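You operate a simulated robot arm through the tools that you are given. There is no shell and no other tool. Be economical: measure what you need, move in short steps, check, and stop when the job is done.

The job below is to be done with a simulated robot arm. You get a single attempt, and the scene is never put back.

Task
Level the long beam by winding up its low stand; lock both stands.
Fine: both knobs are out before the beam comes level and go home after; the display ends on LEVEL; the high stand's wheel, the blocks on the beam, the jacks and the rolling stand stay.

Only the result counts: the job must be done as asked and must still hold three seconds after the hand-in. Knocking over, shifting, dropping, spilling or breaking anything else fails it.

Robot
A 7-joint arm with a four-finger gripper on a trunk, on a base that drives. Base frame: it is fixed to the floor where the robot stands at the start and does not move with it; the origin is under the middle of the robot, x ahead of it, y to its left, z up. Lengths are in mm, angles in degrees, forces in N, time in s.
Its first joint turns from -69.0 to 172.0 degrees. Places, roughly: black wheel [-2600, 1900, 600]; blue knob [-2800, 2000, 500]; green knob [-4600, 100, 600]; green wheel [-4400, 100, 700]; orange block [1250, -250, 1000]; orange knob [-6300, -1800, 600]; orange wheel [-6300, -1600, 700]; purple knob [900, 0, 700]; purple wheel [1000, -100, 800]; red knob [-2400, -1100, 600]; red wheel [-2600, -1100, 700]; rolling stand [-2600, 1800, 500]; teal knob [200, -500, 700]; teal wheel [400, -600, 800]; white knob [-3300, 900, 600]; white wheel [-3100, 900, 700]. Payload 3.67 kg.
The TCP is the grasp point between the finger pads, 28 mm short of the fingertips. In the tool frame z runs along the fingers and y along their closing line. The gripper opens to 112 mm. The gripper's body begins 73 mm behind the TCP.
Orientation is that of the tool frame in the base frame, as [roll, pitch, yaw] about the fixed x, y, z axes, in that order (R = Rz(yaw) Ry(pitch) Rx(roll)). With the fingers straight down and closing along the base's y, the tool's x points along the base's -x, its y along +y and its z along -z.

Tools
- The arm moves only by the tool jog_arm. Its argument "moves" is a list of rows, each an object (a shift or turn left out is 0, a gripper value left out holds the last) with "rotation": the turn, a rotation vector about the tool's x, y, z in degrees, a list of three; "xyz": the shift along the tool's x, y, z in mm, a list of three; "gripper": the closure, from 0 (fully open) to 1 (shut). In form: [{"rotation": [rx, ry, rz], "xyz": [x, y, z], "gripper": gripper}, ...]. A call has 1 to 20 rows; each row is the pose to reach, as a shift and turn from the pose commanded when the call began, along the tool's axes at that moment. Each row takes 0.2 s and may step no farther than 50 mm and 8.6 degrees from the row before; otherwise, or with a gripper value out of range, the whole call is refused. A pose out of reach is approached as far as the arm can. The call stops where the force on the tool passes 90 N (or 10 N more than at its start, if that is more) or the arm is blocked; 0.2 s more then pass. The fingers move at their own pace and stop on an object; they squeeze with about 26 N. The grip force told is the motor's: it shows also when the fingers shut on nothing. Time passes only in rows, and 0.2 s behind the last, so rows that repeat a pose let the fingers close. It gives the time, the measured TCP pose, the force on the tool (base axes), the opening and the grip force at its end, in the units of the frame above (readings bear some noise), with the torque about the TCP (base axes, N m) and any sound that the robot's microphone picked up, and new pictures: "show" is both (left out), scene, wrist or none.
- Cameras (640 x 400 px; columns grow to the right, rows downward): "scene" is now at [100.5, -52.9, 1618.4]; the picture's right is [-0.71, -0.70, -0.00], its down [-0.57, 0.58, -0.58] and it looks along [0.41, -0.42, -0.81] (base axes); focal length 279 px, centre (320, 200). "wrist" rides on the gripper at [60, -18, -104] in the tool frame; the picture's right is [0.29, 0.96, 0.00], its down [-0.80, 0.24, -0.55] and it looks along [-0.53, 0.16, 0.83] (tool axes); focal length 234 px, centre (320, 200). There is no depth. A picture from a camera that has moved, and an enlarged one, comes with that camera's place and axes in the base frame and with its lens.
- slide_trunk(by): slides the trunk up (or, below 0, down) by that many mm; the arm and the scene camera ride with it, the base frame stays. It gives what a move gives, with no picture.
- drive_base(legs): drives the robot by 1 to 6 legs, each [ahead, turn to the left] in mm and degrees, along the robot's own axes; the way and the turn of a leg run together, so that a leg with both is an arc; at most 1500 mm and 180 degrees a leg. The arm and the cameras ride along, it lands a little off, and it stops where it bumps. It gives what a move gives, and a new picture of the scene camera.
- pan_tilt(pan, tilt): turns the head with the scene camera to pan (to the left, within 86 degrees either way) and tilt (down, from -29 to 69), counted from straight ahead of the robot. It gives what a move gives, and a new picture of the scene camera.
- inspect(camera, box): a new picture of the part [left, top, right, bottom] of that camera's present view, enlarged. No time passes.
- sign_off(): hands the job in; it is judged then, once.

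Work in short steps. Places have to be worked out from the pictures, the camera data and where the tool is seen: move nearer, look again, correct. Check each grasp and each placing, and mend what went wrong. You have 120 turns and 260 pictures in all, those below and enlarged ones among them. Open the gripper and draw the arm clear of the work before you hand the job in, unless the task says otherwise; then end with one line.

The tools are called as name(argument=value, ...) on one line, values as JSON. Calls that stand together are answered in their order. jog_arm: Moves the arm, as the interface text tells. Its arguments: {"type":"object","properties":{"moves":{"type":"array","items":{"type":"object","properties":{"rotation":{"type":"array","items":{"type":"number"}},"xyz":{"type":"array","items":{"type":"number"}},"gripper":{"type":"number"}}}},"show":{"type":"string","enum":["both","scene","wrist","none"]}},"required":["moves"]} The other tools are called the same way: slide_trunk (by) slides the trunk up or down; drive_base (legs) drives the base; pan_tilt (pan, tilt) turns the head that bears the scene camera; inspect (camera, box) takes an enlarged picture of a part of a camera's view; sign_off () hands the job in.

At the start:

```text
time: 0.0
position: [671.0, -298.9, 1018.8]
tcp_rot: [180.0, 0.0, 180.0]
contact_force: [-0.3, -0.1, -0.3]
moment: [-0.02, -0.03, 0.0]
opening: 112.0
finger_force: 0.0
trunk travel left (down, up): [-775.0, 65.0]
robot x, y, heading: [1.7, 3.2, 0.1]
head pan, tilt: [-45.5, 54.3]
```

scene: 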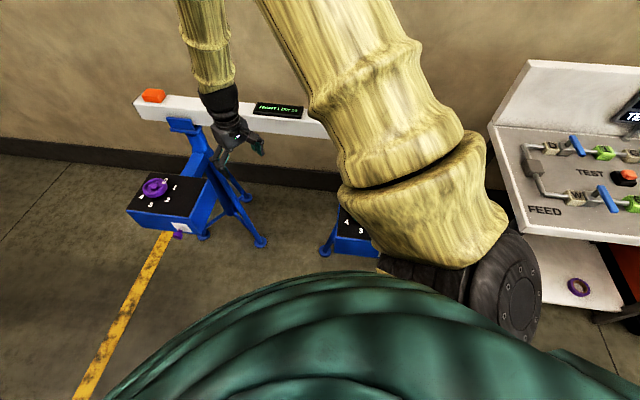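
wrist: 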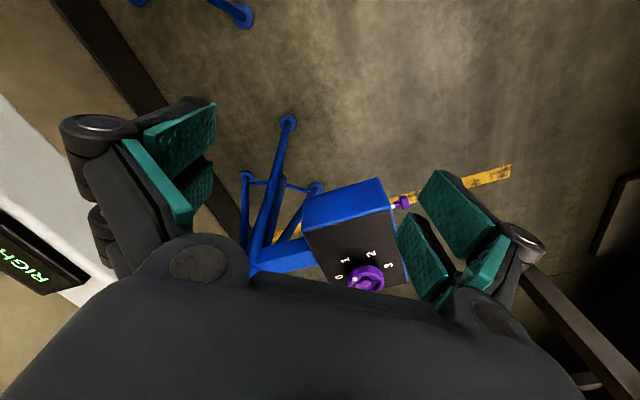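

The beam with purple and teal stands lies ahead-right. I'll zoom in on the display and the purple box.

inspect(camera="scene", box=[120, 70, 340, 250])

inspect(camera="wrist", box=[230, 160, 430, 300])

pan_tilt(pan=-75, tilt=40)

```text
2.22 times, centred on (230, 160) of scene
camera zoom: at [100.5, -52.9, 1618.4], right [-0.71, -0.7, 0.0], down [-0.57, 0.58, -0.58], along [0.41, -0.42, -0.81], focal length 620 px, centre (520, 289)
```

zoom: 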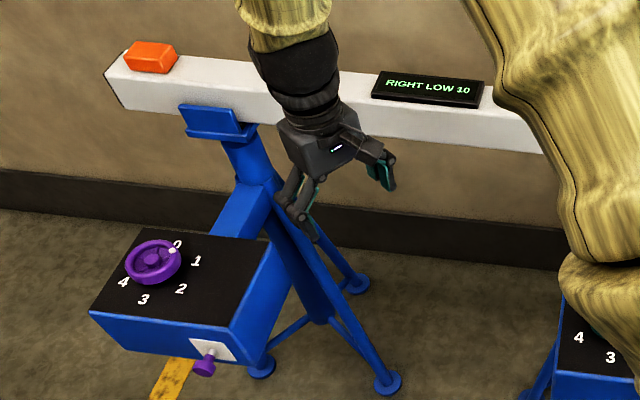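

```text
2.86 times, centred on (330, 230) of wrist
camera zoom: at [611.1, -316.7, 1123.7], right [-0.29, 0.96, 0.0], down [0.8, 0.24, 0.55], along [0.53, 0.16, -0.83], focal length 669 px, centre (291, 114)
```

zoom: 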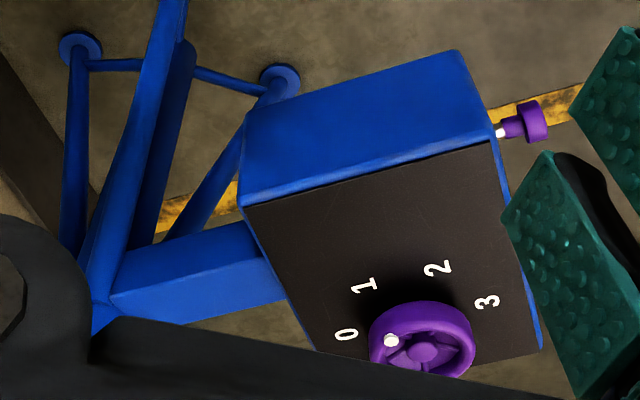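

```text
time: 0.9
position: [669.8, -298.3, 1018.6]
tcp_rot: [180.0, 0.0, -179.9]
contact_force: [-0.2, -0.2, -0.7]
moment: [0.03, -0.02, 0.01]
opening: 112.0
finger_force: 0.1
trunk travel left (down, up): [-775.0, 65.0]
robot x, y, heading: [1.6, -1.1, -0.2]
head pan, tilt: [-75.0, 40.0]
camera scene: at [71.6, -83.0, 1638.2], right [-0.97, -0.26, 0.0], down [-0.17, 0.62, -0.77], along [0.2, -0.74, -0.64], focal length 279 px, centre (320, 200)
```

scene: 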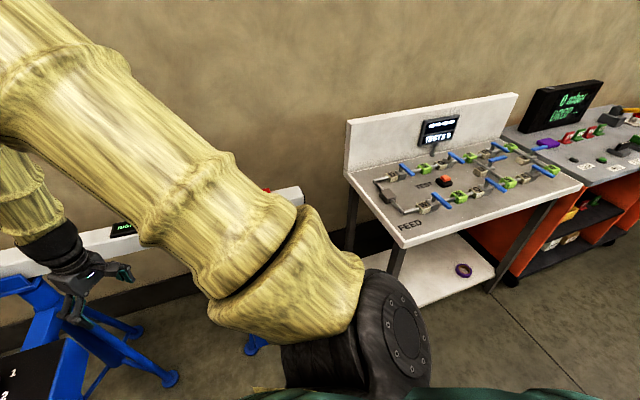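

Let me look around left to identify what other beams exist.

pan_tilt(pan=0, tilt=15)

pan_tilt(pan=80, tilt=15)

```text
time: 2.4
position: [670.4, -298.0, 1019.9]
tcp_rot: [-180.0, 0.1, -180.0]
contact_force: [0.9, 0.4, -0.2]
moment: [-0.01, 0.02, -0.01]
opening: 111.9
finger_force: 0.0
trunk travel left (down, up): [-775.0, 65.0]
robot x, y, heading: [-2.1, -2.3, 0.0]
head pan, tilt: [0.0, 15.0]
camera scene: at [142.9, -1.0, 1677.8], right [0.0, -1.0, 0.0], down [-0.26, 0.0, -0.97], along [0.97, 0.0, -0.26], focal length 279 px, centre (320, 200)
```

scene: 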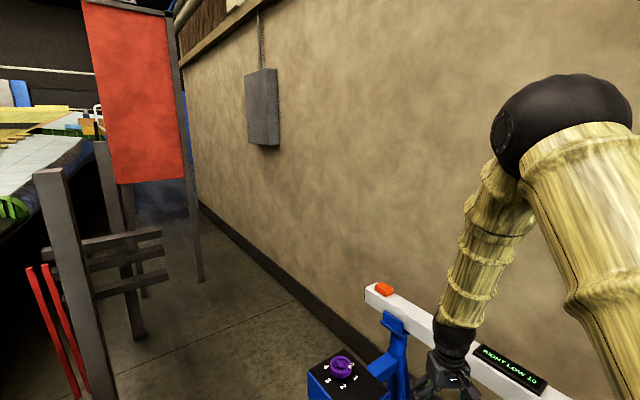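

```text
time: 3.9
position: [671.0, -298.4, 1019.4]
tcp_rot: [-180.0, 0.0, 180.0]
contact_force: [-0.2, 0.5, -0.3]
moment: [-0.01, 0.01, -0.01]
opening: 111.9
finger_force: 0.0
trunk travel left (down, up): [-775.0, 65.0]
robot x, y, heading: [-0.6, 3.5, 0.1]
head pan, tilt: [80.0, 15.0]
camera scene: at [65.8, 91.0, 1677.9], right [0.98, -0.17, 0.0], down [-0.05, -0.25, -0.97], along [0.17, 0.95, -0.26], focal length 279 px, centre (320, 200)
```

scene: 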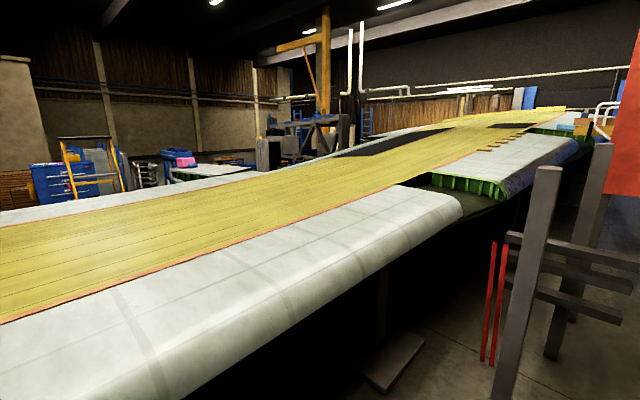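

This is the only beam with a LEVEL-type display. I'll raise the arm and swing it to the robot's left so it's out of view, then turn the base to face the beam.

jog_arm(moves=[{"xyz": [0, 40, -30]}, {"xyz": [0, 80, -60]}, {"xyz": [0, 125, -60]}, {"xyz": [0, 170, -60]}, {"xyz": [0, 215, -60]}, {"xyz": [0, 260, -60]}, {"xyz": [0, 305, -60]}, {"xyz": [0, 350, -60]}, {"xyz": [0, 395, -60]}, {"xyz": [0, 440, -60]}, {"xyz": [0, 485, -60]}, {"xyz": [0, 530, -60]}, {"xyz": [0, 575, -60]}], show="none")

drive_base(legs=[[0, -50]])

pan_tilt(pan=-15, tilt=50)

```text
time: 6.9
position: [695.4, 257.4, 1105.9]
tcp_rot: [176.9, -0.2, 177.0]
contact_force: [-0.5, 0.0, -0.1]
moment: [0.02, -0.01, -0.01]
opening: 112.0
finger_force: 0.0
trunk travel left (down, up): [-775.0, 65.0]
robot x, y, heading: [0.0, -3.9, 0.2]
head pan, tilt: [80.0, 15.0]
stopped in row 13: the arm was blocked; the commanded pose is now the measured one
```

```text
time: 9.6
position: [645.8, -364.4, 1107.0]
tcp_rot: [176.9, 0.0, 127.3]
contact_force: [-1.4, -0.6, -0.1]
moment: [0.03, -0.02, -0.01]
opening: 112.0
finger_force: 0.0
trunk travel left (down, up): [-775.0, 65.0]
robot x, y, heading: [1.3, 0.1, -49.8]
head pan, tilt: [80.0, 15.0]
camera scene: at [112.2, 7.9, 1677.9], right [0.5, -0.86, 0.0], down [-0.22, -0.13, -0.97], along [0.84, 0.48, -0.26], focal length 279 px, centre (320, 200)
```

scene: 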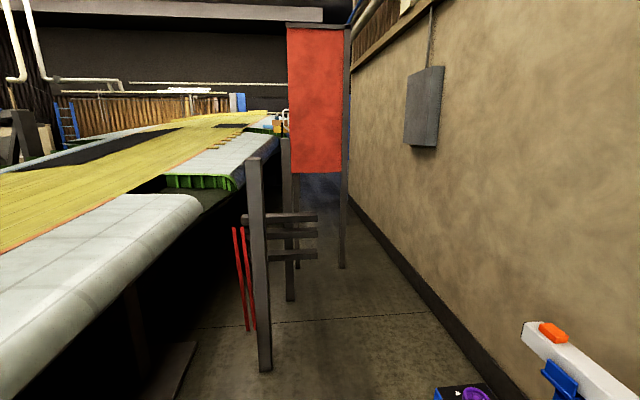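

```text
time: 11.3
position: [646.1, -364.7, 1106.1]
tcp_rot: [176.9, 0.1, 127.2]
contact_force: [-0.3, 0.9, 0.0]
moment: [0.0, 0.02, 0.0]
opening: 112.0
finger_force: 0.1
trunk travel left (down, up): [-775.0, 65.0]
robot x, y, heading: [1.7, -0.6, -50.1]
head pan, tilt: [-15.0, 50.0]
camera scene: at [64.3, -108.6, 1624.1], right [-0.91, -0.42, 0.0], down [-0.33, 0.69, -0.64], along [0.27, -0.58, -0.77], focal length 279 px, centre (320, 200)
```

scene: 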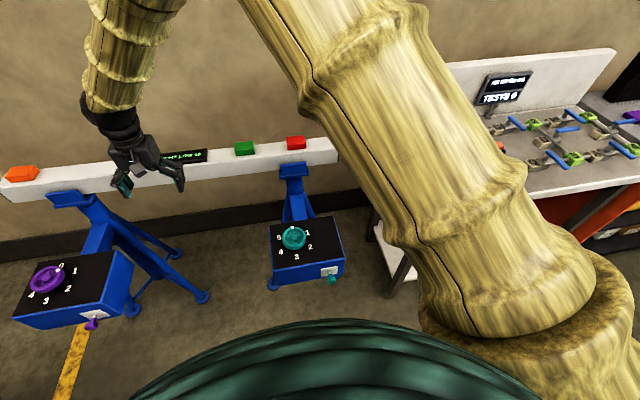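

Good view; zoom in on both boxes and the beam.

inspect(camera="scene", box=[250, 190, 362, 300])

inspect(camera="scene", box=[0, 230, 160, 340])

inspect(camera="scene", box=[0, 120, 350, 220])

```text
3.64 times, centred on (306, 245) of scene
camera zoom: at [64.3, -108.6, 1624.1], right [-0.91, -0.42, 0.0], down [-0.33, 0.69, -0.64], along [0.27, -0.58, -0.77], focal length 1014 px, centre (371, 36)
```

zoom: 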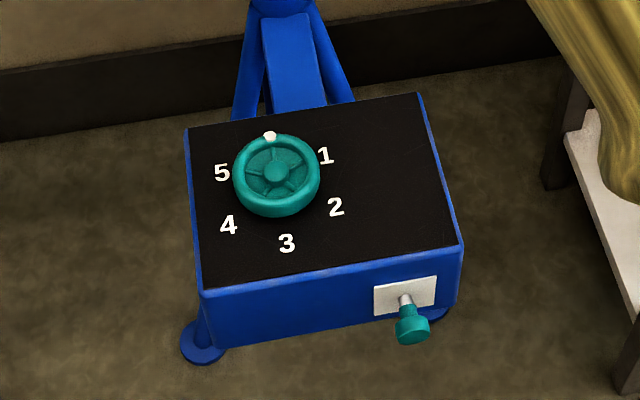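

```text
3.64 times, centred on (80, 285) of scene
camera zoom: at [64.3, -108.6, 1624.1], right [-0.91, -0.42, 0.0], down [-0.33, 0.69, -0.64], along [0.27, -0.58, -0.77], focal length 1014 px, centre (1193, -109)
```

zoom: 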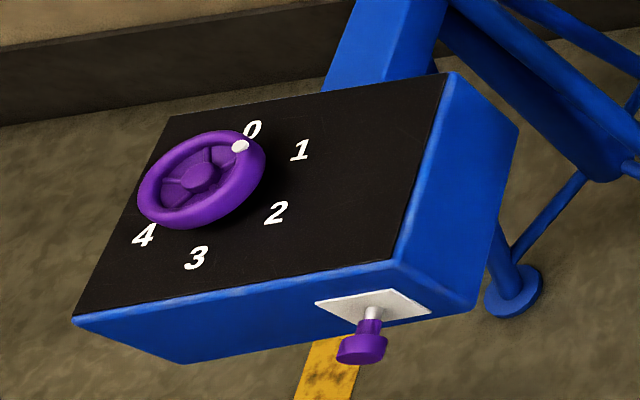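

```text
1.83 times, centred on (175, 170) of scene
camera zoom: at [64.3, -108.6, 1624.1], right [-0.91, -0.42, 0.0], down [-0.33, 0.69, -0.64], along [0.27, -0.58, -0.77], focal length 510 px, centre (585, 255)
```

zoom: 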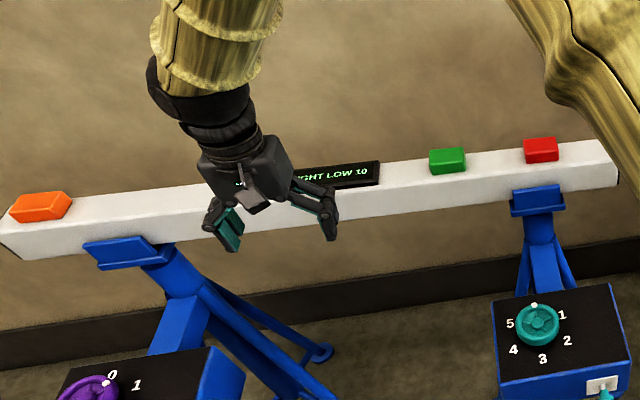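

Both boxes face along about heading −54°, matching the tool yaw (127°). I hover the gripper over the teal box to see it with the wrist camera, levelling the tool roll.

jog_arm(moves=[{"rotation": [3, 0, 0], "xyz": [12, -40, 10]}, {"rotation": [3, 0, 0], "xyz": [25, -80, 20]}, {"rotation": [3, 0, 0], "xyz": [38, -122, 35]}, {"rotation": [3, 0, 0], "xyz": [50, -164, 50]}, {"rotation": [3, 0, 0], "xyz": [60, -206, 65]}, {"rotation": [3, 0, 0], "xyz": [70, -250, 80]}, {"rotation": [3, 0, 0], "xyz": [78, -294, 90]}, {"rotation": [3, 0, 0], "xyz": [83, -334, 100]}, {"rotation": [3, 0, 0], "xyz": [83, -334, 100]}])

```text
time: 13.3
position: [334.2, -496.5, 988.0]
tcp_rot: [-180.0, 0.1, 127.3]
contact_force: [0.3, 0.5, -0.1]
moment: [-0.05, 0.01, 0.05]
opening: 112.0
finger_force: 0.0
trunk travel left (down, up): [-775.0, 65.0]
robot x, y, heading: [-0.1, -1.1, -50.0]
head pan, tilt: [-15.0, 50.0]
camera scene: at [64.6, -107.3, 1624.2], right [-0.91, -0.42, 0.0], down [-0.33, 0.69, -0.64], along [0.27, -0.58, -0.77], focal length 279 px, centre (320, 200)
camera wrist: at [283.6, -460.4, 1092.3], right [0.59, 0.81, 0.0], down [0.67, -0.49, 0.56], along [0.45, -0.33, -0.83], focal length 234 px, centre (320, 200)
```

scene: 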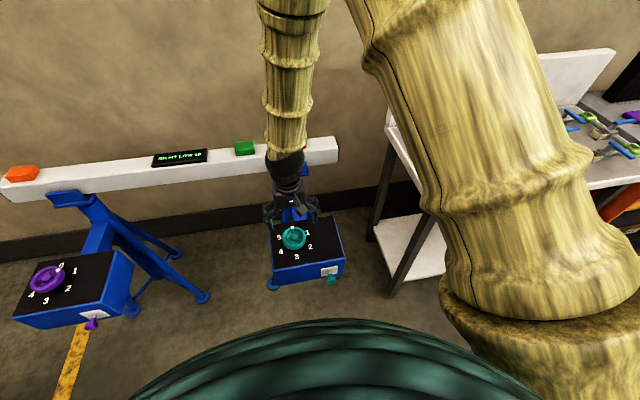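
wrist: 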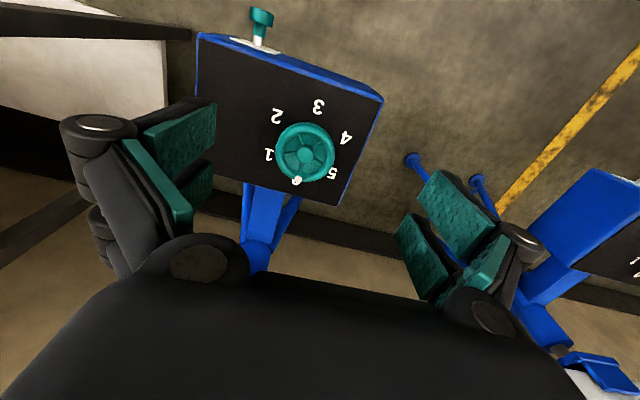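

Zoom on the wrist view for precise triangulation.

inspect(camera="wrist", box=[190, 0, 400, 220])

inspect(camera="scene", box=[260, 210, 356, 300])

```text
1.82 times, centred on (295, 110) of wrist
camera zoom: at [283.6, -460.4, 1092.3], right [0.59, 0.81, 0.0], down [0.67, -0.49, 0.56], along [0.45, -0.33, -0.83], focal length 426 px, centre (366, 364)
```

zoom: 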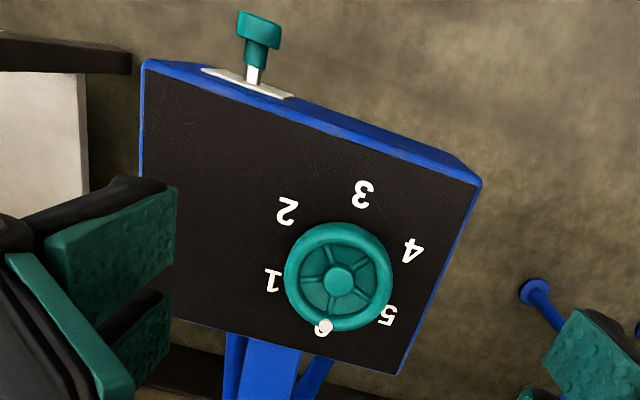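

```text
4.44 times, centred on (308, 255) of scene
camera zoom: at [64.6, -107.3, 1624.2], right [-0.91, -0.42, 0.0], down [-0.33, 0.69, -0.64], along [0.27, -0.58, -0.77], focal length 1239 px, centre (373, -44)
```

zoom: 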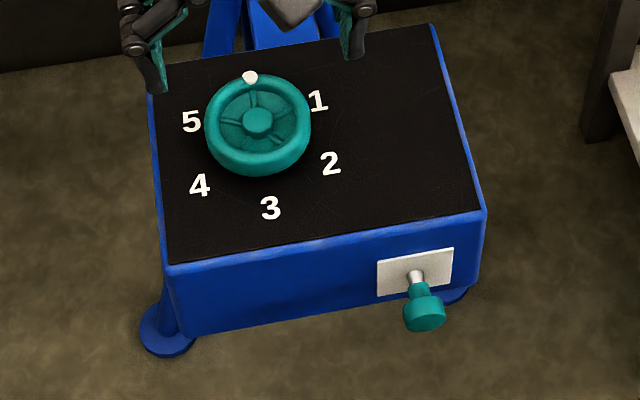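

Triangulated: teal wheel hub ≈ (376,−555,783), teal knob head ≈ (206,−509,665), its axis horizontal along ≈126°. Moving above the knob head with fingers straddling it.

jog_arm(moves=[{"xyz": [20, -36, 20]}, {"xyz": [45, -73, 40]}, {"xyz": [67, -109, 60]}, {"xyz": [67, -109, 105]}, {"xyz": [67, -109, 150]}, {"xyz": [67, -109, 195]}, {"xyz": [67, -109, 230], "gripper": 0.3}, {"xyz": [67, -109, 230], "gripper": 0.3}])

```text
time: 15.1
position: [208.6, -510.3, 759.5]
tcp_rot: [180.0, 0.0, 127.2]
contact_force: [-0.9, 0.6, 0.4]
moment: [-0.02, 0.01, -0.01]
opening: 78.6
finger_force: 0.1
trunk travel left (down, up): [-775.0, 65.0]
robot x, y, heading: [-4.5, 0.9, -50.0]
head pan, tilt: [-15.0, 50.0]
camera scene: at [63.5, -108.3, 1624.2], right [-0.91, -0.42, 0.0], down [-0.32, 0.69, -0.64], along [0.27, -0.58, -0.77], focal length 279 px, centre (320, 200)
camera wrist: at [157.7, -473.7, 863.9], right [0.59, 0.81, 0.0], down [0.67, -0.49, 0.55], along [0.45, -0.33, -0.83], focal length 234 px, centre (320, 200)
```

scene: 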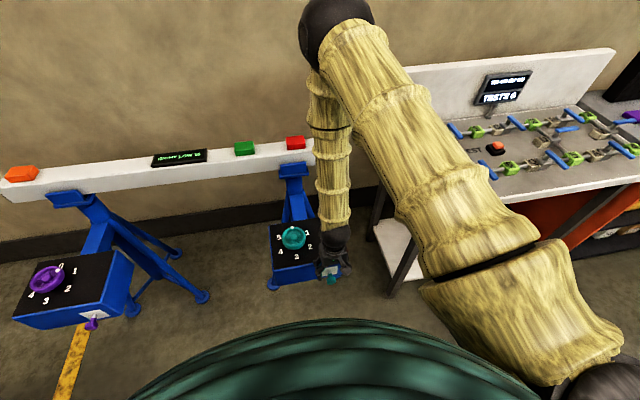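
wrist: 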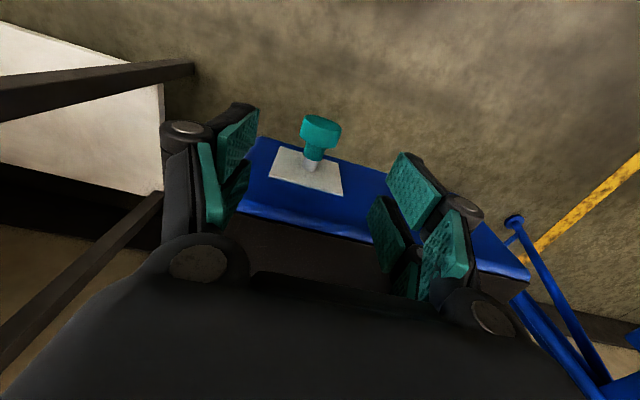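

Knob is confirmed directly below at (208,−508). Descend 93 mm and close.

jog_arm(moves=[{"xyz": [0, 0, 35]}, {"xyz": [0, 0, 70]}, {"xyz": [0, 0, 94]}, {"xyz": [0, 0, 94], "gripper": 0.9}, {"xyz": [0, 0, 94], "gripper": 0.9}, {"xyz": [0, 0, 94], "gripper": 0.9}], show="wrist")

```text
time: 16.5
position: [207.3, -509.3, 664.8]
tcp_rot: [179.9, 0.0, 127.3]
contact_force: [10.4, 7.7, -7.5]
moment: [-0.57, -0.68, -0.46]
opening: 32.4
finger_force: 44.4
trunk travel left (down, up): [-775.0, 65.0]
robot x, y, heading: [-0.5, 0.1, -50.0]
head pan, tilt: [-15.0, 50.0]
camera wrist: at [157.5, -473.5, 769.3], right [0.59, 0.81, 0.0], down [0.67, -0.49, 0.55], along [0.45, -0.32, -0.83], focal length 234 px, centre (320, 200)
```

wrist: 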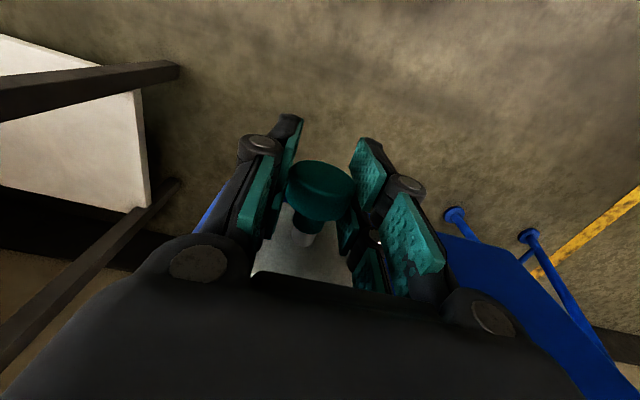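

Gripped (32 mm). Nudge sideways 2 mm to relieve side load, then pull outward along tool +x gradually.

jog_arm(moves=[{"xyz": [0, 2, 0]}, {"xyz": [4, 2, 0]}, {"xyz": [8, 2, 0]}, {"xyz": [12, 2, 0]}], show="wrist")

```text
time: 17.5
position: [201.6, -499.7, 665.3]
tcp_rot: [179.9, -0.1, 127.2]
contact_force: [-2.4, -2.7, -21.4]
moment: [-0.73, -0.31, -0.47]
opening: 32.5
finger_force: 45.0
trunk travel left (down, up): [-775.0, 65.0]
robot x, y, heading: [1.7, 2.1, -50.1]
head pan, tilt: [-15.0, 50.0]
camera wrist: at [150.9, -464.0, 769.4], right [0.59, 0.81, 0.0], down [0.67, -0.49, 0.55], along [0.45, -0.33, -0.83], focal length 234 px, centre (320, 200)
```

wrist: 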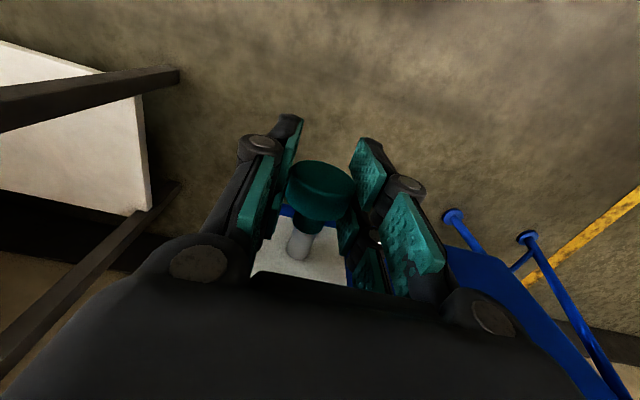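

The shaft is coming out, and a −z force suggests the axis slopes slightly down. Continue pulling with a small downward compensation.

jog_arm(moves=[{"xyz": [0, 0, 2]}, {"xyz": [4, 0, 2.6]}, {"xyz": [8, 0, 3.2]}, {"xyz": [12, 0, 3.8]}], show="wrist")

```text
time: 18.5
position: [193.7, -490.5, 662.7]
tcp_rot: [180.0, 0.2, 127.2]
contact_force: [-11.8, -9.8, 35.7]
moment: [-0.06, 0.02, -0.56]
opening: 33.0
finger_force: 45.1
trunk travel left (down, up): [-775.0, 65.0]
robot x, y, heading: [-1.4, -2.5, -50.0]
head pan, tilt: [-15.0, 50.0]
camera wrist: at [143.4, -453.8, 767.4], right [0.59, 0.81, 0.0], down [0.67, -0.49, 0.56], along [0.45, -0.33, -0.83], focal length 234 px, centre (320, 200)
```

wrist: 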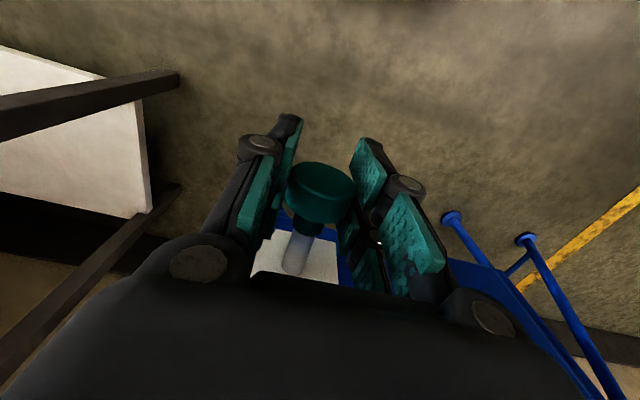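

Still moving freely, pulled ~23 mm. Back z off and pull a little more to find the stop.

jog_arm(moves=[{"xyz": [0, -1, -2]}, {"xyz": [4, -1, -2]}, {"xyz": [8, -1, -2]}, {"xyz": [12, -1, -2]}], show="wrist")

```text
time: 19.5
position: [190.3, -485.6, 662.5]
tcp_rot: [179.9, 0.5, 127.3]
contact_force: [12.7, -29.6, 3.2]
moment: [0.14, 0.2, -0.32]
opening: 32.4
finger_force: 44.9
trunk travel left (down, up): [-775.0, 65.0]
robot x, y, heading: [-2.2, -2.4, -50.2]
head pan, tilt: [-15.0, 50.0]
camera wrist: at [139.3, -448.5, 766.9], right [0.59, 0.81, 0.0], down [0.67, -0.49, 0.56], along [0.45, -0.33, -0.83], focal length 234 px, centre (320, 200)
```

wrist: 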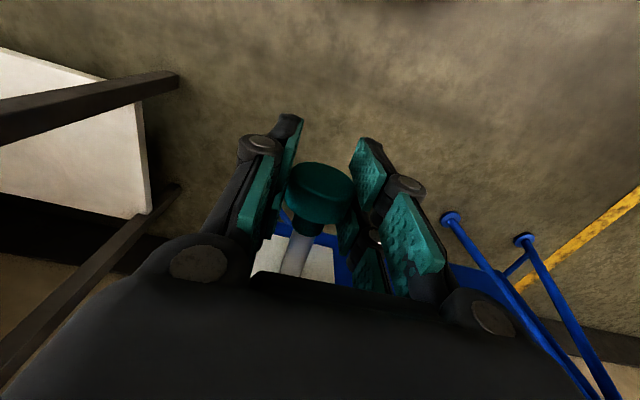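

It hit its end stop after ~29 mm. Relax the pull and open, then check that it stays out.

jog_arm(moves=[{"xyz": [-5, 0, 0]}, {"xyz": [-6, 0, 0], "gripper": 0.4}, {"xyz": [-6, 0, 0], "gripper": 0.3}, {"xyz": [-6, 0, 0], "gripper": 0.3}, {"xyz": [-6, 0, -35]}, {"xyz": [-6, 0, -75]}, {"xyz": [-6, 0, -120]}])

inspect(camera="wrist", box=[220, 80, 420, 220])

```text
time: 21.1
position: [191.9, -486.1, 784.6]
tcp_rot: [-180.0, 0.0, 127.1]
contact_force: [-0.4, 0.7, 0.1]
moment: [0.03, -0.04, 0.03]
opening: 78.5
finger_force: 0.1
trunk travel left (down, up): [-775.0, 65.0]
robot x, y, heading: [1.0, 1.9, -50.0]
head pan, tilt: [-15.0, 50.0]
camera scene: at [62.8, -107.2, 1624.1], right [-0.91, -0.42, 0.0], down [-0.32, 0.69, -0.64], along [0.27, -0.58, -0.77], focal length 279 px, centre (320, 200)
camera wrist: at [140.2, -449.1, 889.4], right [0.59, 0.81, 0.0], down [0.67, -0.49, 0.55], along [0.45, -0.33, -0.83], focal length 234 px, centre (320, 200)
```

scene: 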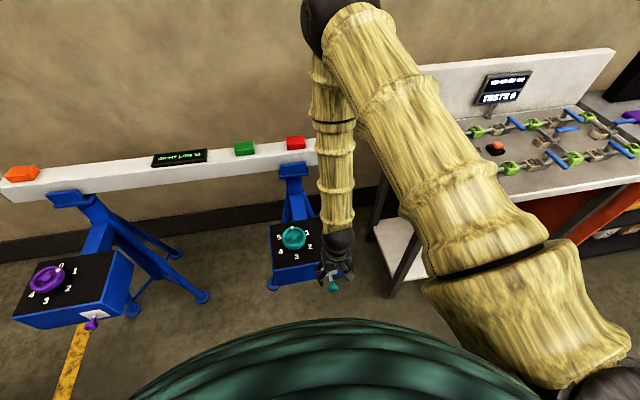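
wrist: 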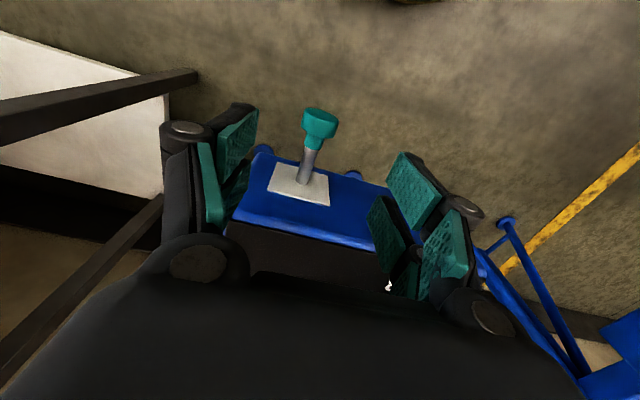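

```text
2.86 times, centred on (320, 150) of wrist
camera zoom: at [140.2, -449.1, 889.4], right [0.59, 0.81, 0.0], down [0.67, -0.49, 0.55], along [0.45, -0.33, -0.83], focal length 669 px, centre (320, 343)
```

zoom: 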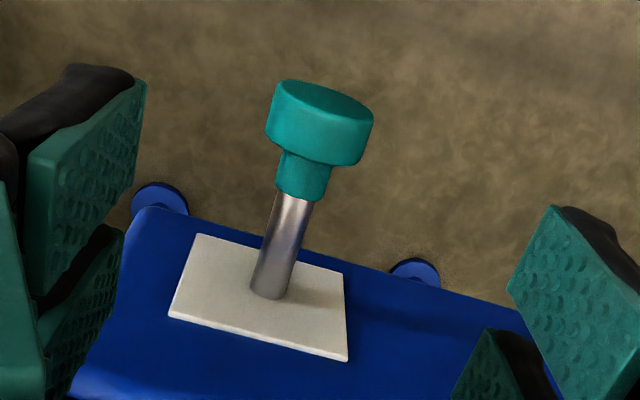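

Teal knob stays out. Now move sideways to hover above the purple knob, estimated near (851,−41,670).

jog_arm(moves=[{"xyz": [0, 0, -40]}, {"xyz": [-2, 45, -60]}, {"xyz": [-4, 90, -60]}, {"xyz": [-7, 135, -60]}, {"xyz": [-10, 180, -60]}, {"xyz": [-12, 225, -60]}, {"xyz": [-15, 270, -60]}, {"xyz": [-17, 315, -60]}, {"xyz": [-20, 360, -60]}, {"xyz": [-22, 405, -60]}, {"xyz": [-25, 450, -60]}, {"xyz": [-27, 495, -60]}, {"xyz": [-30, 540, -60]}, {"xyz": [-32, 585, -60]}, {"xyz": [-35, 630, -60]}, {"xyz": [-37, 675, -60]}, {"xyz": [-40, 720, -60]}, {"xyz": [-43, 765, -60]}, {"xyz": [-43, 794, -60]}, {"xyz": [-43, 794, -60]}])

inspect(camera="wrist", box=[200, 0, 440, 220])

```text
time: 25.3
position: [739.3, -116.5, 845.9]
tcp_rot: [-180.0, -0.1, 127.2]
contact_force: [0.3, -0.5, -0.2]
moment: [0.01, 0.0, -0.02]
opening: 78.5
finger_force: 0.1
out of reach, approached as far as the arm can: row 6, 16, 17, 18, 19, 20
trunk travel left (down, up): [-775.0, 65.0]
robot x, y, heading: [-0.8, 1.1, -50.0]
head pan, tilt: [-15.0, 50.0]
camera scene: at [64.1, -108.9, 1624.1], right [-0.91, -0.42, 0.0], down [-0.33, 0.69, -0.64], along [0.27, -0.58, -0.77], focal length 279 px, centre (320, 200)
camera wrist: at [688.5, -80.9, 949.8], right [0.59, 0.81, 0.0], down [0.67, -0.49, 0.55], along [0.45, -0.33, -0.83], focal length 234 px, centre (320, 200)
```

scene: 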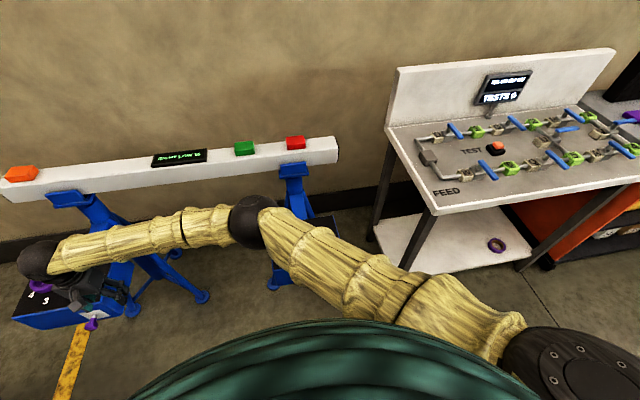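
wrist: 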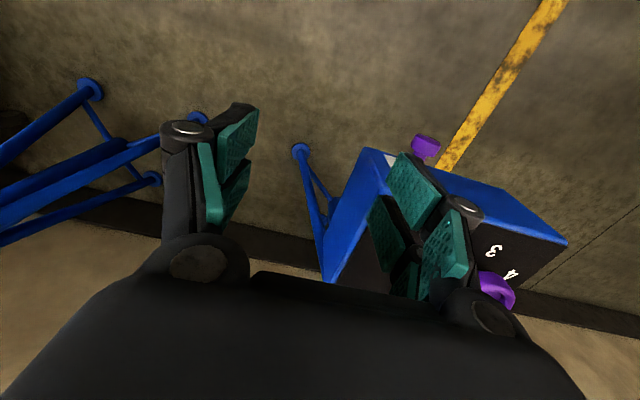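

```text
1.82 times, centred on (320, 110) of wrist
camera zoom: at [688.5, -80.9, 949.8], right [0.59, 0.81, 0.0], down [0.67, -0.49, 0.55], along [0.45, -0.33, -0.83], focal length 426 px, centre (320, 364)
```

zoom: 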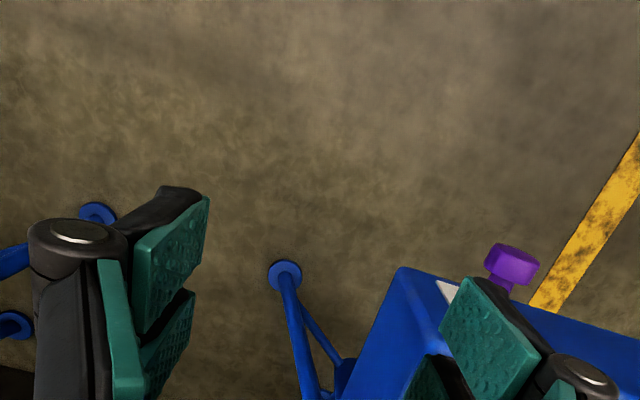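

Reach/twist limit here. I'll pull the arm back and up, then drive the base ~650 mm along the corridor parallel to the beam so the purple stand is straight ahead.

jog_arm(moves=[{"xyz": [0, -30, -40]}, {"xyz": [0, -70, -60]}, {"xyz": [0, -115, -80]}, {"xyz": [0, -160, -100]}, {"xyz": [0, -205, -120]}, {"xyz": [0, -250, -140]}, {"xyz": [0, -295, -150]}, {"xyz": [0, -340, -150]}, {"xyz": [0, -385, -150]}], show="none")

drive_base(legs=[[0, 85.5]])

pan_tilt(pan=30, tilt=45)

```text
time: 27.3
position: [428.8, -347.4, 997.9]
tcp_rot: [-180.0, 0.0, 127.2]
contact_force: [-0.7, 0.1, -0.2]
moment: [0.04, 0.0, 0.04]
opening: 78.4
finger_force: 0.0
trunk travel left (down, up): [-775.0, 65.0]
robot x, y, heading: [1.1, 0.6, -49.8]
head pan, tilt: [-15.0, 50.0]
```

```text
time: 31.3
position: [381.9, 400.2, 998.5]
tcp_rot: [179.9, 0.1, -147.6]
contact_force: [0.0, -0.1, -0.2]
moment: [-0.01, 0.0, 0.04]
opening: 78.3
finger_force: 0.1
trunk travel left (down, up): [-775.0, 65.0]
robot x, y, heading: [-1.9, 1.2, 35.3]
head pan, tilt: [-15.0, 50.0]
camera scene: at [112.8, 55.0, 1624.1], right [0.35, -0.94, 0.0], down [-0.72, -0.27, -0.64], along [0.6, 0.22, -0.77], focal length 279 px, centre (320, 200)
```

scene: 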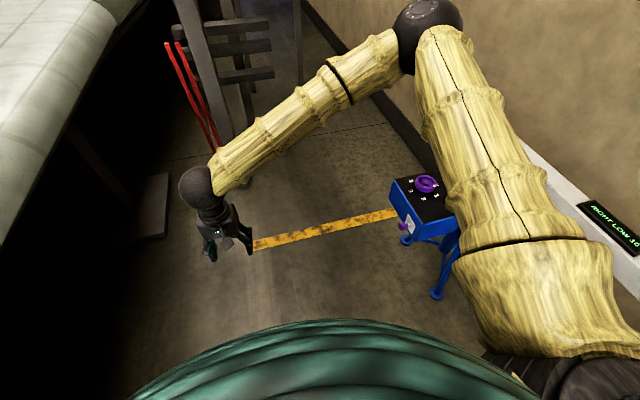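

```text
time: 32.5
position: [380.9, 398.9, 997.3]
tcp_rot: [-180.0, 0.0, -147.7]
contact_force: [-1.2, -0.4, -0.1]
moment: [-0.01, 0.01, -0.01]
opening: 78.4
finger_force: 0.0
trunk travel left (down, up): [-775.0, 65.0]
robot x, y, heading: [3.1, 3.1, 35.4]
head pan, tilt: [30.0, 45.0]
camera scene: at [74.7, 101.9, 1631.0], right [0.91, -0.42, 0.0], down [-0.3, -0.64, -0.71], along [0.3, 0.64, -0.71], focal length 279 px, centre (320, 200)
```

scene: 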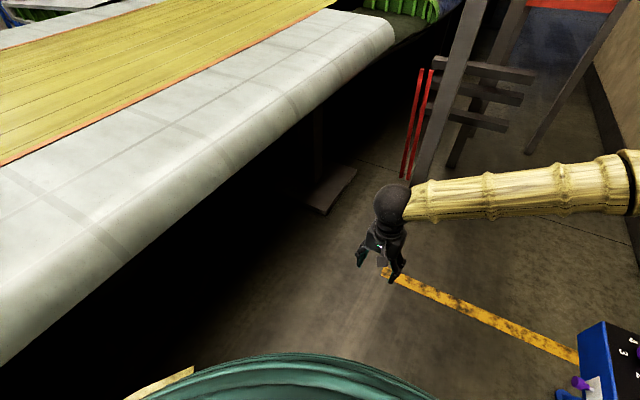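

The corridor ahead is clear. Drive 650 ahead, then turn back to face the beam.

drive_base(legs=[[650, 0], [0, -87]])

pan_tilt(pan=-5, tilt=50)

```text
time: 39.9
position: [962.6, 14.8, 997.8]
tcp_rot: [180.0, -0.1, 124.1]
contact_force: [0.4, 0.8, 0.0]
moment: [-0.02, 0.01, -0.01]
opening: 78.4
finger_force: 0.1
trunk travel left (down, up): [-775.0, 65.0]
robot x, y, heading: [551.0, 381.6, -52.9]
head pan, tilt: [30.0, 45.0]
camera scene: at [654.7, 311.7, 1631.1], right [-0.39, -0.92, 0.0], down [-0.65, 0.28, -0.71], along [0.65, -0.28, -0.71], focal length 279 px, centre (320, 200)
```

scene: 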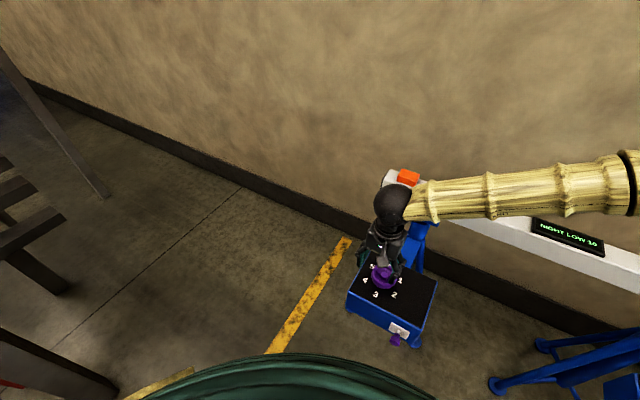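

```text
time: 40.9
position: [961.6, 16.3, 996.8]
tcp_rot: [-180.0, 0.0, 124.2]
contact_force: [0.1, 0.5, 0.8]
moment: [-0.06, 0.01, -0.01]
opening: 78.3
finger_force: 0.1
trunk travel left (down, up): [-775.0, 65.0]
robot x, y, heading: [550.3, 387.0, -52.7]
head pan, tilt: [-5.0, 50.0]
camera scene: at [621.0, 278.2, 1624.1], right [-0.85, -0.53, 0.0], down [-0.41, 0.65, -0.64], along [0.34, -0.54, -0.77], focal length 279 px, centre (320, 200)
```

scene: 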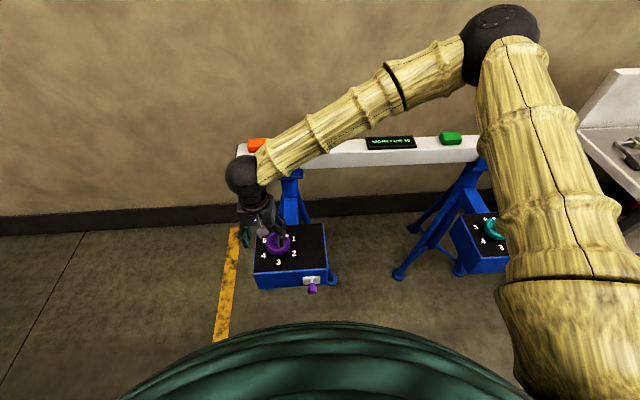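

Scene confirms the purple knob near (858,−44,670). Move above it.

jog_arm(moves=[{"rotation": [0, 0, -1.5], "xyz": [4, -42, 10]}, {"rotation": [0, 0, -1.5], "xyz": [8, -84, 20]}, {"rotation": [0, 0, -1.5], "xyz": [11, -121, 40]}, {"rotation": [0, 0, -1.5], "xyz": [11, -121, 85]}, {"rotation": [0, 0, -1.5], "xyz": [11, -121, 130]}, {"rotation": [0, 0, -1.5], "xyz": [11, -121, 175]}, {"rotation": [0, 0, -1.5], "xyz": [11, -121, 217]}, {"rotation": [0, 0, -1.5], "xyz": [11, -121, 217]}])

inspect(camera="wrist", box=[220, 60, 420, 220])

inspect(camera="scene", box=[250, 210, 350, 310])

```text
time: 42.7
position: [855.1, -44.4, 779.6]
tcp_rot: [179.9, 0.2, 125.8]
contact_force: [-0.9, 0.2, 0.1]
moment: [-0.01, 0.0, 0.02]
opening: 78.1
finger_force: 0.0
trunk travel left (down, up): [-775.0, 65.0]
robot x, y, heading: [550.1, 382.9, -53.2]
head pan, tilt: [-5.0, 50.0]
camera scene: at [619.8, 278.1, 1624.2], right [-0.85, -0.53, 0.0], down [-0.41, 0.65, -0.64], along [0.34, -0.54, -0.77], focal length 279 px, centre (320, 200)
camera wrist: at [806.1, -7.2, 883.7], right [0.61, 0.79, 0.0], down [0.66, -0.51, 0.56], along [0.44, -0.34, -0.83], focal length 234 px, centre (320, 200)
```

scene: 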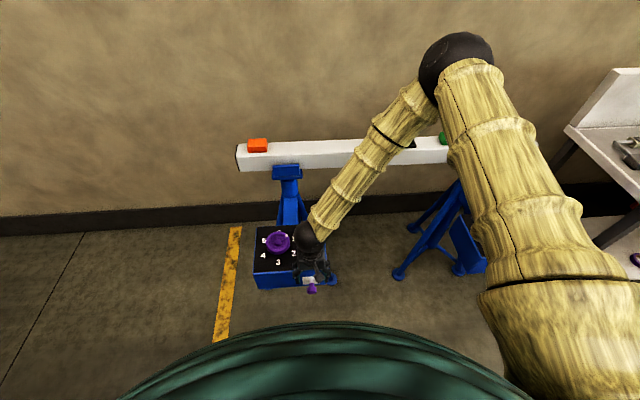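
wrist: 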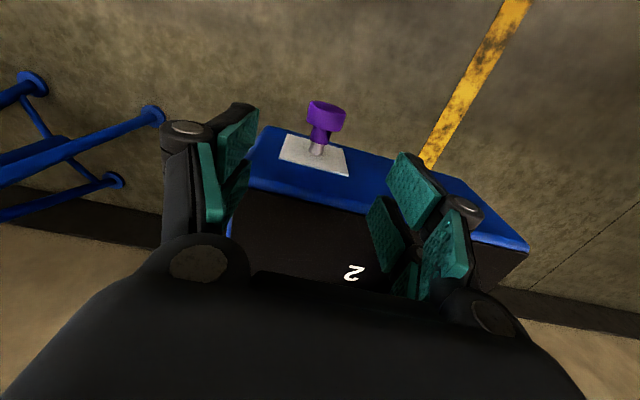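

```text
2.50 times, centred on (320, 140) of wrist
camera zoom: at [806.1, -7.2, 883.7], right [0.61, 0.79, 0.0], down [0.66, -0.51, 0.56], along [0.44, -0.34, -0.83], focal length 585 px, centre (320, 350)
```

zoom: 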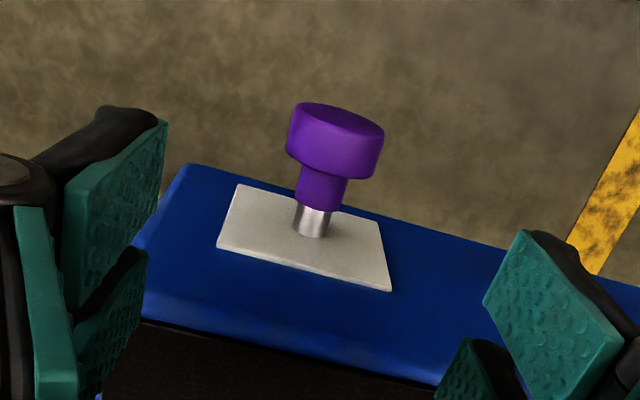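

```text
4.00 times, centred on (300, 260) of scene
camera zoom: at [619.8, 278.1, 1624.2], right [-0.85, -0.53, 0.0], down [-0.41, 0.65, -0.64], along [0.34, -0.54, -0.77], focal length 1115 px, centre (400, -40)
```

zoom: 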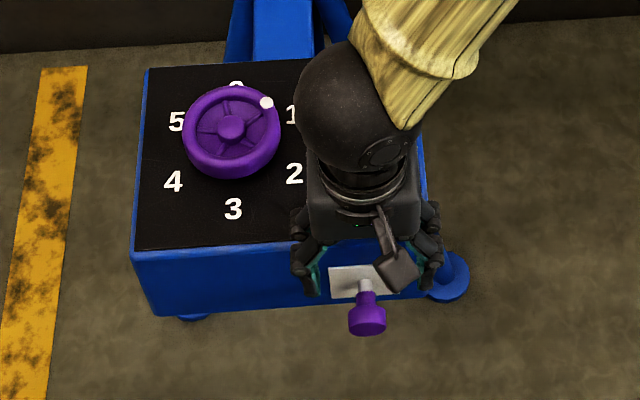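

Purple knob head triangulates to ≈(850,−35,681). Align, descend, and grip.

jog_arm(moves=[{"xyz": [10, 2, 10]}, {"xyz": [10, 2, 50]}, {"xyz": [10, 2, 85]}, {"xyz": [10, 2, 99]}, {"xyz": [10, 2, 99], "gripper": 0.9}, {"xyz": [10, 2, 99], "gripper": 0.9}, {"xyz": [10, 2, 99], "gripper": 0.9}], show="wrist")

```text
time: 44.3
position: [853.1, -35.8, 682.6]
tcp_rot: [180.0, 0.0, 125.8]
contact_force: [-7.1, -5.0, -1.5]
moment: [-0.36, 0.07, 0.38]
opening: 33.5
finger_force: 44.5
trunk travel left (down, up): [-775.0, 65.0]
robot x, y, heading: [551.4, 383.8, -52.9]
head pan, tilt: [-5.0, 50.0]
camera wrist: at [803.3, 1.9, 787.0], right [0.61, 0.79, 0.0], down [0.66, -0.51, 0.55], along [0.44, -0.34, -0.83], focal length 234 px, centre (320, 200)
```

wrist: 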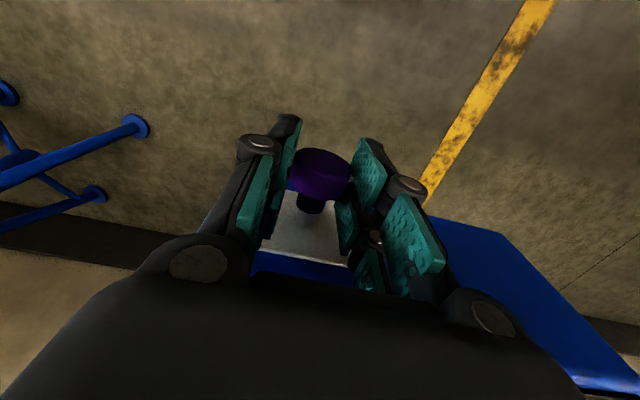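

Gripped at 33.5 mm. Pull outward in small steps to the stop.

jog_arm(moves=[{"xyz": [0, -1, 0]}, {"xyz": [4, -1, 0]}, {"xyz": [8, -1, 0.3]}, {"xyz": [12, -1, 0.6]}, {"xyz": [16, -1, 0.9]}, {"xyz": [20, -1, 1.2]}, {"xyz": [24, -1, 1.2]}], show="wrist")

```text
time: 45.9
position: [836.0, -12.5, 682.8]
tcp_rot: [179.9, 0.1, 125.6]
contact_force: [-4.0, -2.0, 35.1]
moment: [-0.17, -0.05, 0.14]
opening: 33.4
finger_force: 45.0
trunk travel left (down, up): [-775.0, 65.0]
robot x, y, heading: [549.2, 383.5, -52.7]
head pan, tilt: [-5.0, 50.0]
camera wrist: at [786.7, 24.2, 786.8], right [0.61, 0.79, 0.0], down [0.66, -0.51, 0.56], along [0.44, -0.34, -0.83], focal length 234 px, centre (320, 200)
```

wrist: 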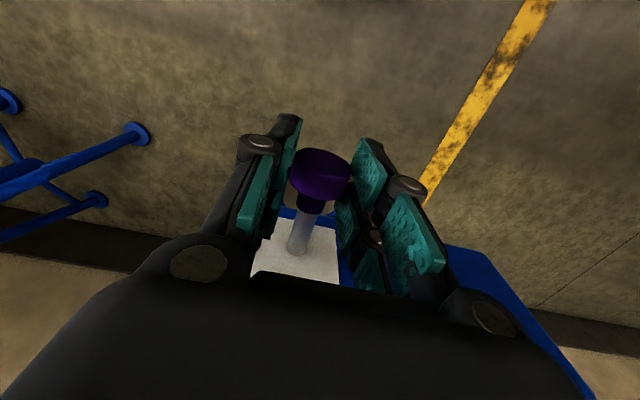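

Moving well (~27 mm); remove the z bias and pull to the stop.

jog_arm(moves=[{"xyz": [0, 0, -1.5]}, {"xyz": [4, 0, -1.5]}, {"xyz": [8, 0, -1.5]}, {"xyz": [11, 0, -1.5]}], show="none")

```text
time: 46.9
position: [833.0, -9.4, 682.1]
tcp_rot: [180.0, 0.2, 125.8]
contact_force: [27.1, -26.3, 6.7]
moment: [-0.49, -0.43, 0.02]
opening: 33.3
finger_force: 45.4
trunk travel left (down, up): [-775.0, 65.0]
robot x, y, heading: [550.5, 388.4, -52.9]
head pan, tilt: [-5.0, 50.0]
```

The stop is reached at ~33 mm. Release and lift to verify.

jog_arm(moves=[{"xyz": [-5, 0, 0]}, {"xyz": [-6, 0, 0], "gripper": 0.4}, {"xyz": [-6, 0, 0], "gripper": 0.3}, {"xyz": [-6, 0, 0], "gripper": 0.3}, {"xyz": [-6, 0, -35]}, {"xyz": [-6, 0, -75]}, {"xyz": [-6, 0, -120]}, {"xyz": [-6, 0, -165]}, {"xyz": [-6, 0, -210]}, {"xyz": [-6, 0, -255]}, {"xyz": [-6, 0, -300]}])

inspect(camera="scene", box=[230, 120, 500, 310])

```text
time: 49.5
position: [809.3, 11.1, 941.6]
tcp_rot: [179.0, -6.5, 124.0]
contact_force: [0.3, 0.0, 0.3]
moment: [0.01, 0.01, -0.04]
opening: 78.4
finger_force: 0.1
trunk travel left (down, up): [-775.0, 65.0]
robot x, y, heading: [550.7, 385.5, -53.0]
head pan, tilt: [-5.0, 50.0]
stopped in row 11: the arm was blocked; the commanded pose is now the measured one
camera scene: at [621.0, 278.0, 1624.2], right [-0.85, -0.53, 0.0], down [-0.41, 0.65, -0.64], along [0.34, -0.54, -0.77], focal length 279 px, centre (320, 200)
camera wrist: at [766.5, 39.7, 1052.9], right [0.64, 0.77, 0.05], down [0.67, -0.58, 0.47], along [0.39, -0.26, -0.88], focal length 234 px, centre (320, 200)
```

scene: 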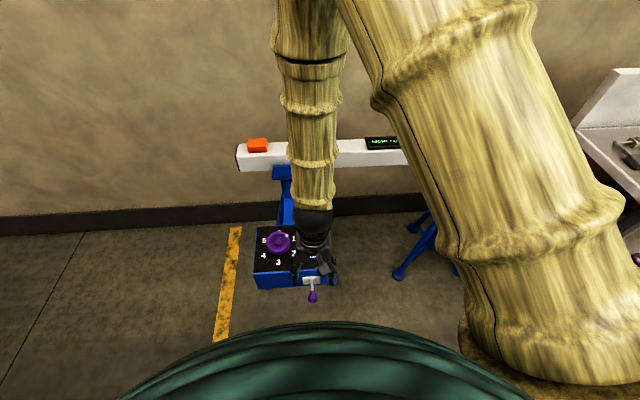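
wrist: 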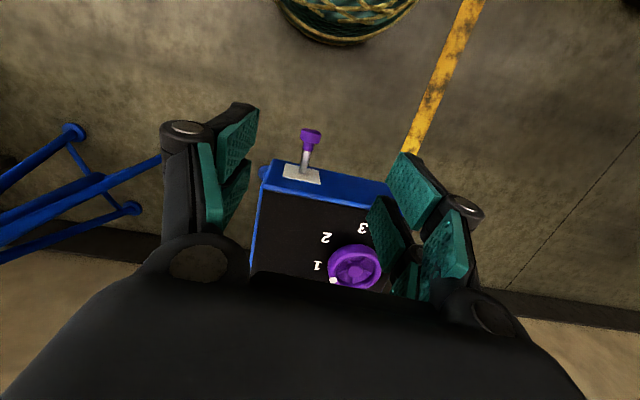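

```text
2.11 times, centred on (365, 215) of scene
camera zoom: at [621.0, 278.0, 1624.2], right [-0.85, -0.53, 0.0], down [-0.41, 0.65, -0.64], along [0.34, -0.54, -0.77], focal length 587 px, centre (225, 168)
```

zoom: 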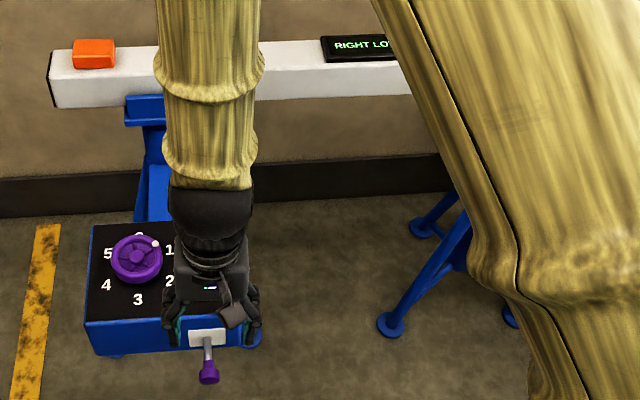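

Both knobs are out; display still RIGHT LOW. Now drive back to the teal stand.

drive_base(legs=[[0, 88], [-650, 0], [0, -86]])

pan_tilt(pan=-10, tilt=50)

```text
time: 60.5
position: [270.2, -354.3, 941.9]
tcp_rot: [179.0, -6.2, 124.0]
contact_force: [-1.3, 0.4, -1.0]
moment: [0.01, -0.02, 0.01]
opening: 78.3
finger_force: 0.0
trunk travel left (down, up): [-775.0, 65.0]
robot x, y, heading: [11.2, 15.9, -52.6]
head pan, tilt: [-5.0, 50.0]
camera scene: at [81.2, -87.2, 1624.1], right [-0.85, -0.53, 0.0], down [-0.41, 0.65, -0.64], along [0.34, -0.54, -0.77], focal length 279 px, centre (320, 200)
```

scene: 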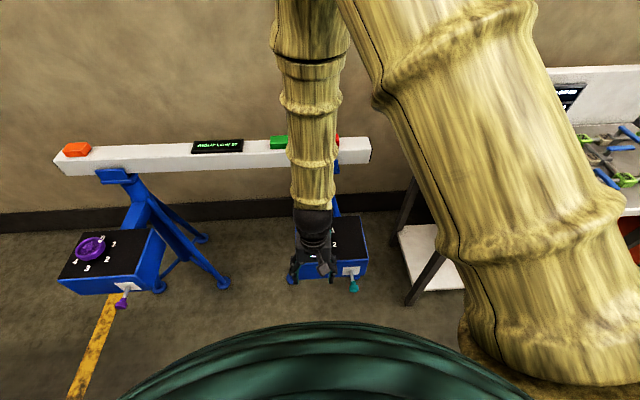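

```text
time: 61.2
position: [271.1, -355.0, 942.4]
tcp_rot: [178.9, -6.4, 123.8]
contact_force: [0.2, -0.1, -0.6]
moment: [0.04, -0.02, 0.0]
opening: 78.5
finger_force: 0.0
trunk travel left (down, up): [-775.0, 65.0]
robot x, y, heading: [9.3, 19.2, -52.9]
head pan, tilt: [-10.0, 50.0]
camera scene: at [75.5, -90.5, 1624.1], right [-0.89, -0.46, 0.0], down [-0.35, 0.68, -0.64], along [0.29, -0.57, -0.77], focal length 279 px, centre (320, 200)
```

scene: 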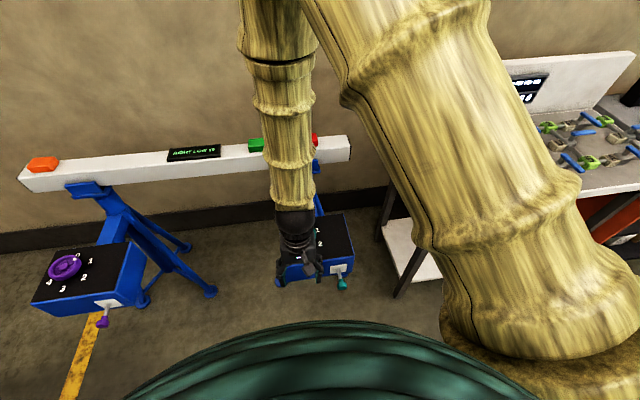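

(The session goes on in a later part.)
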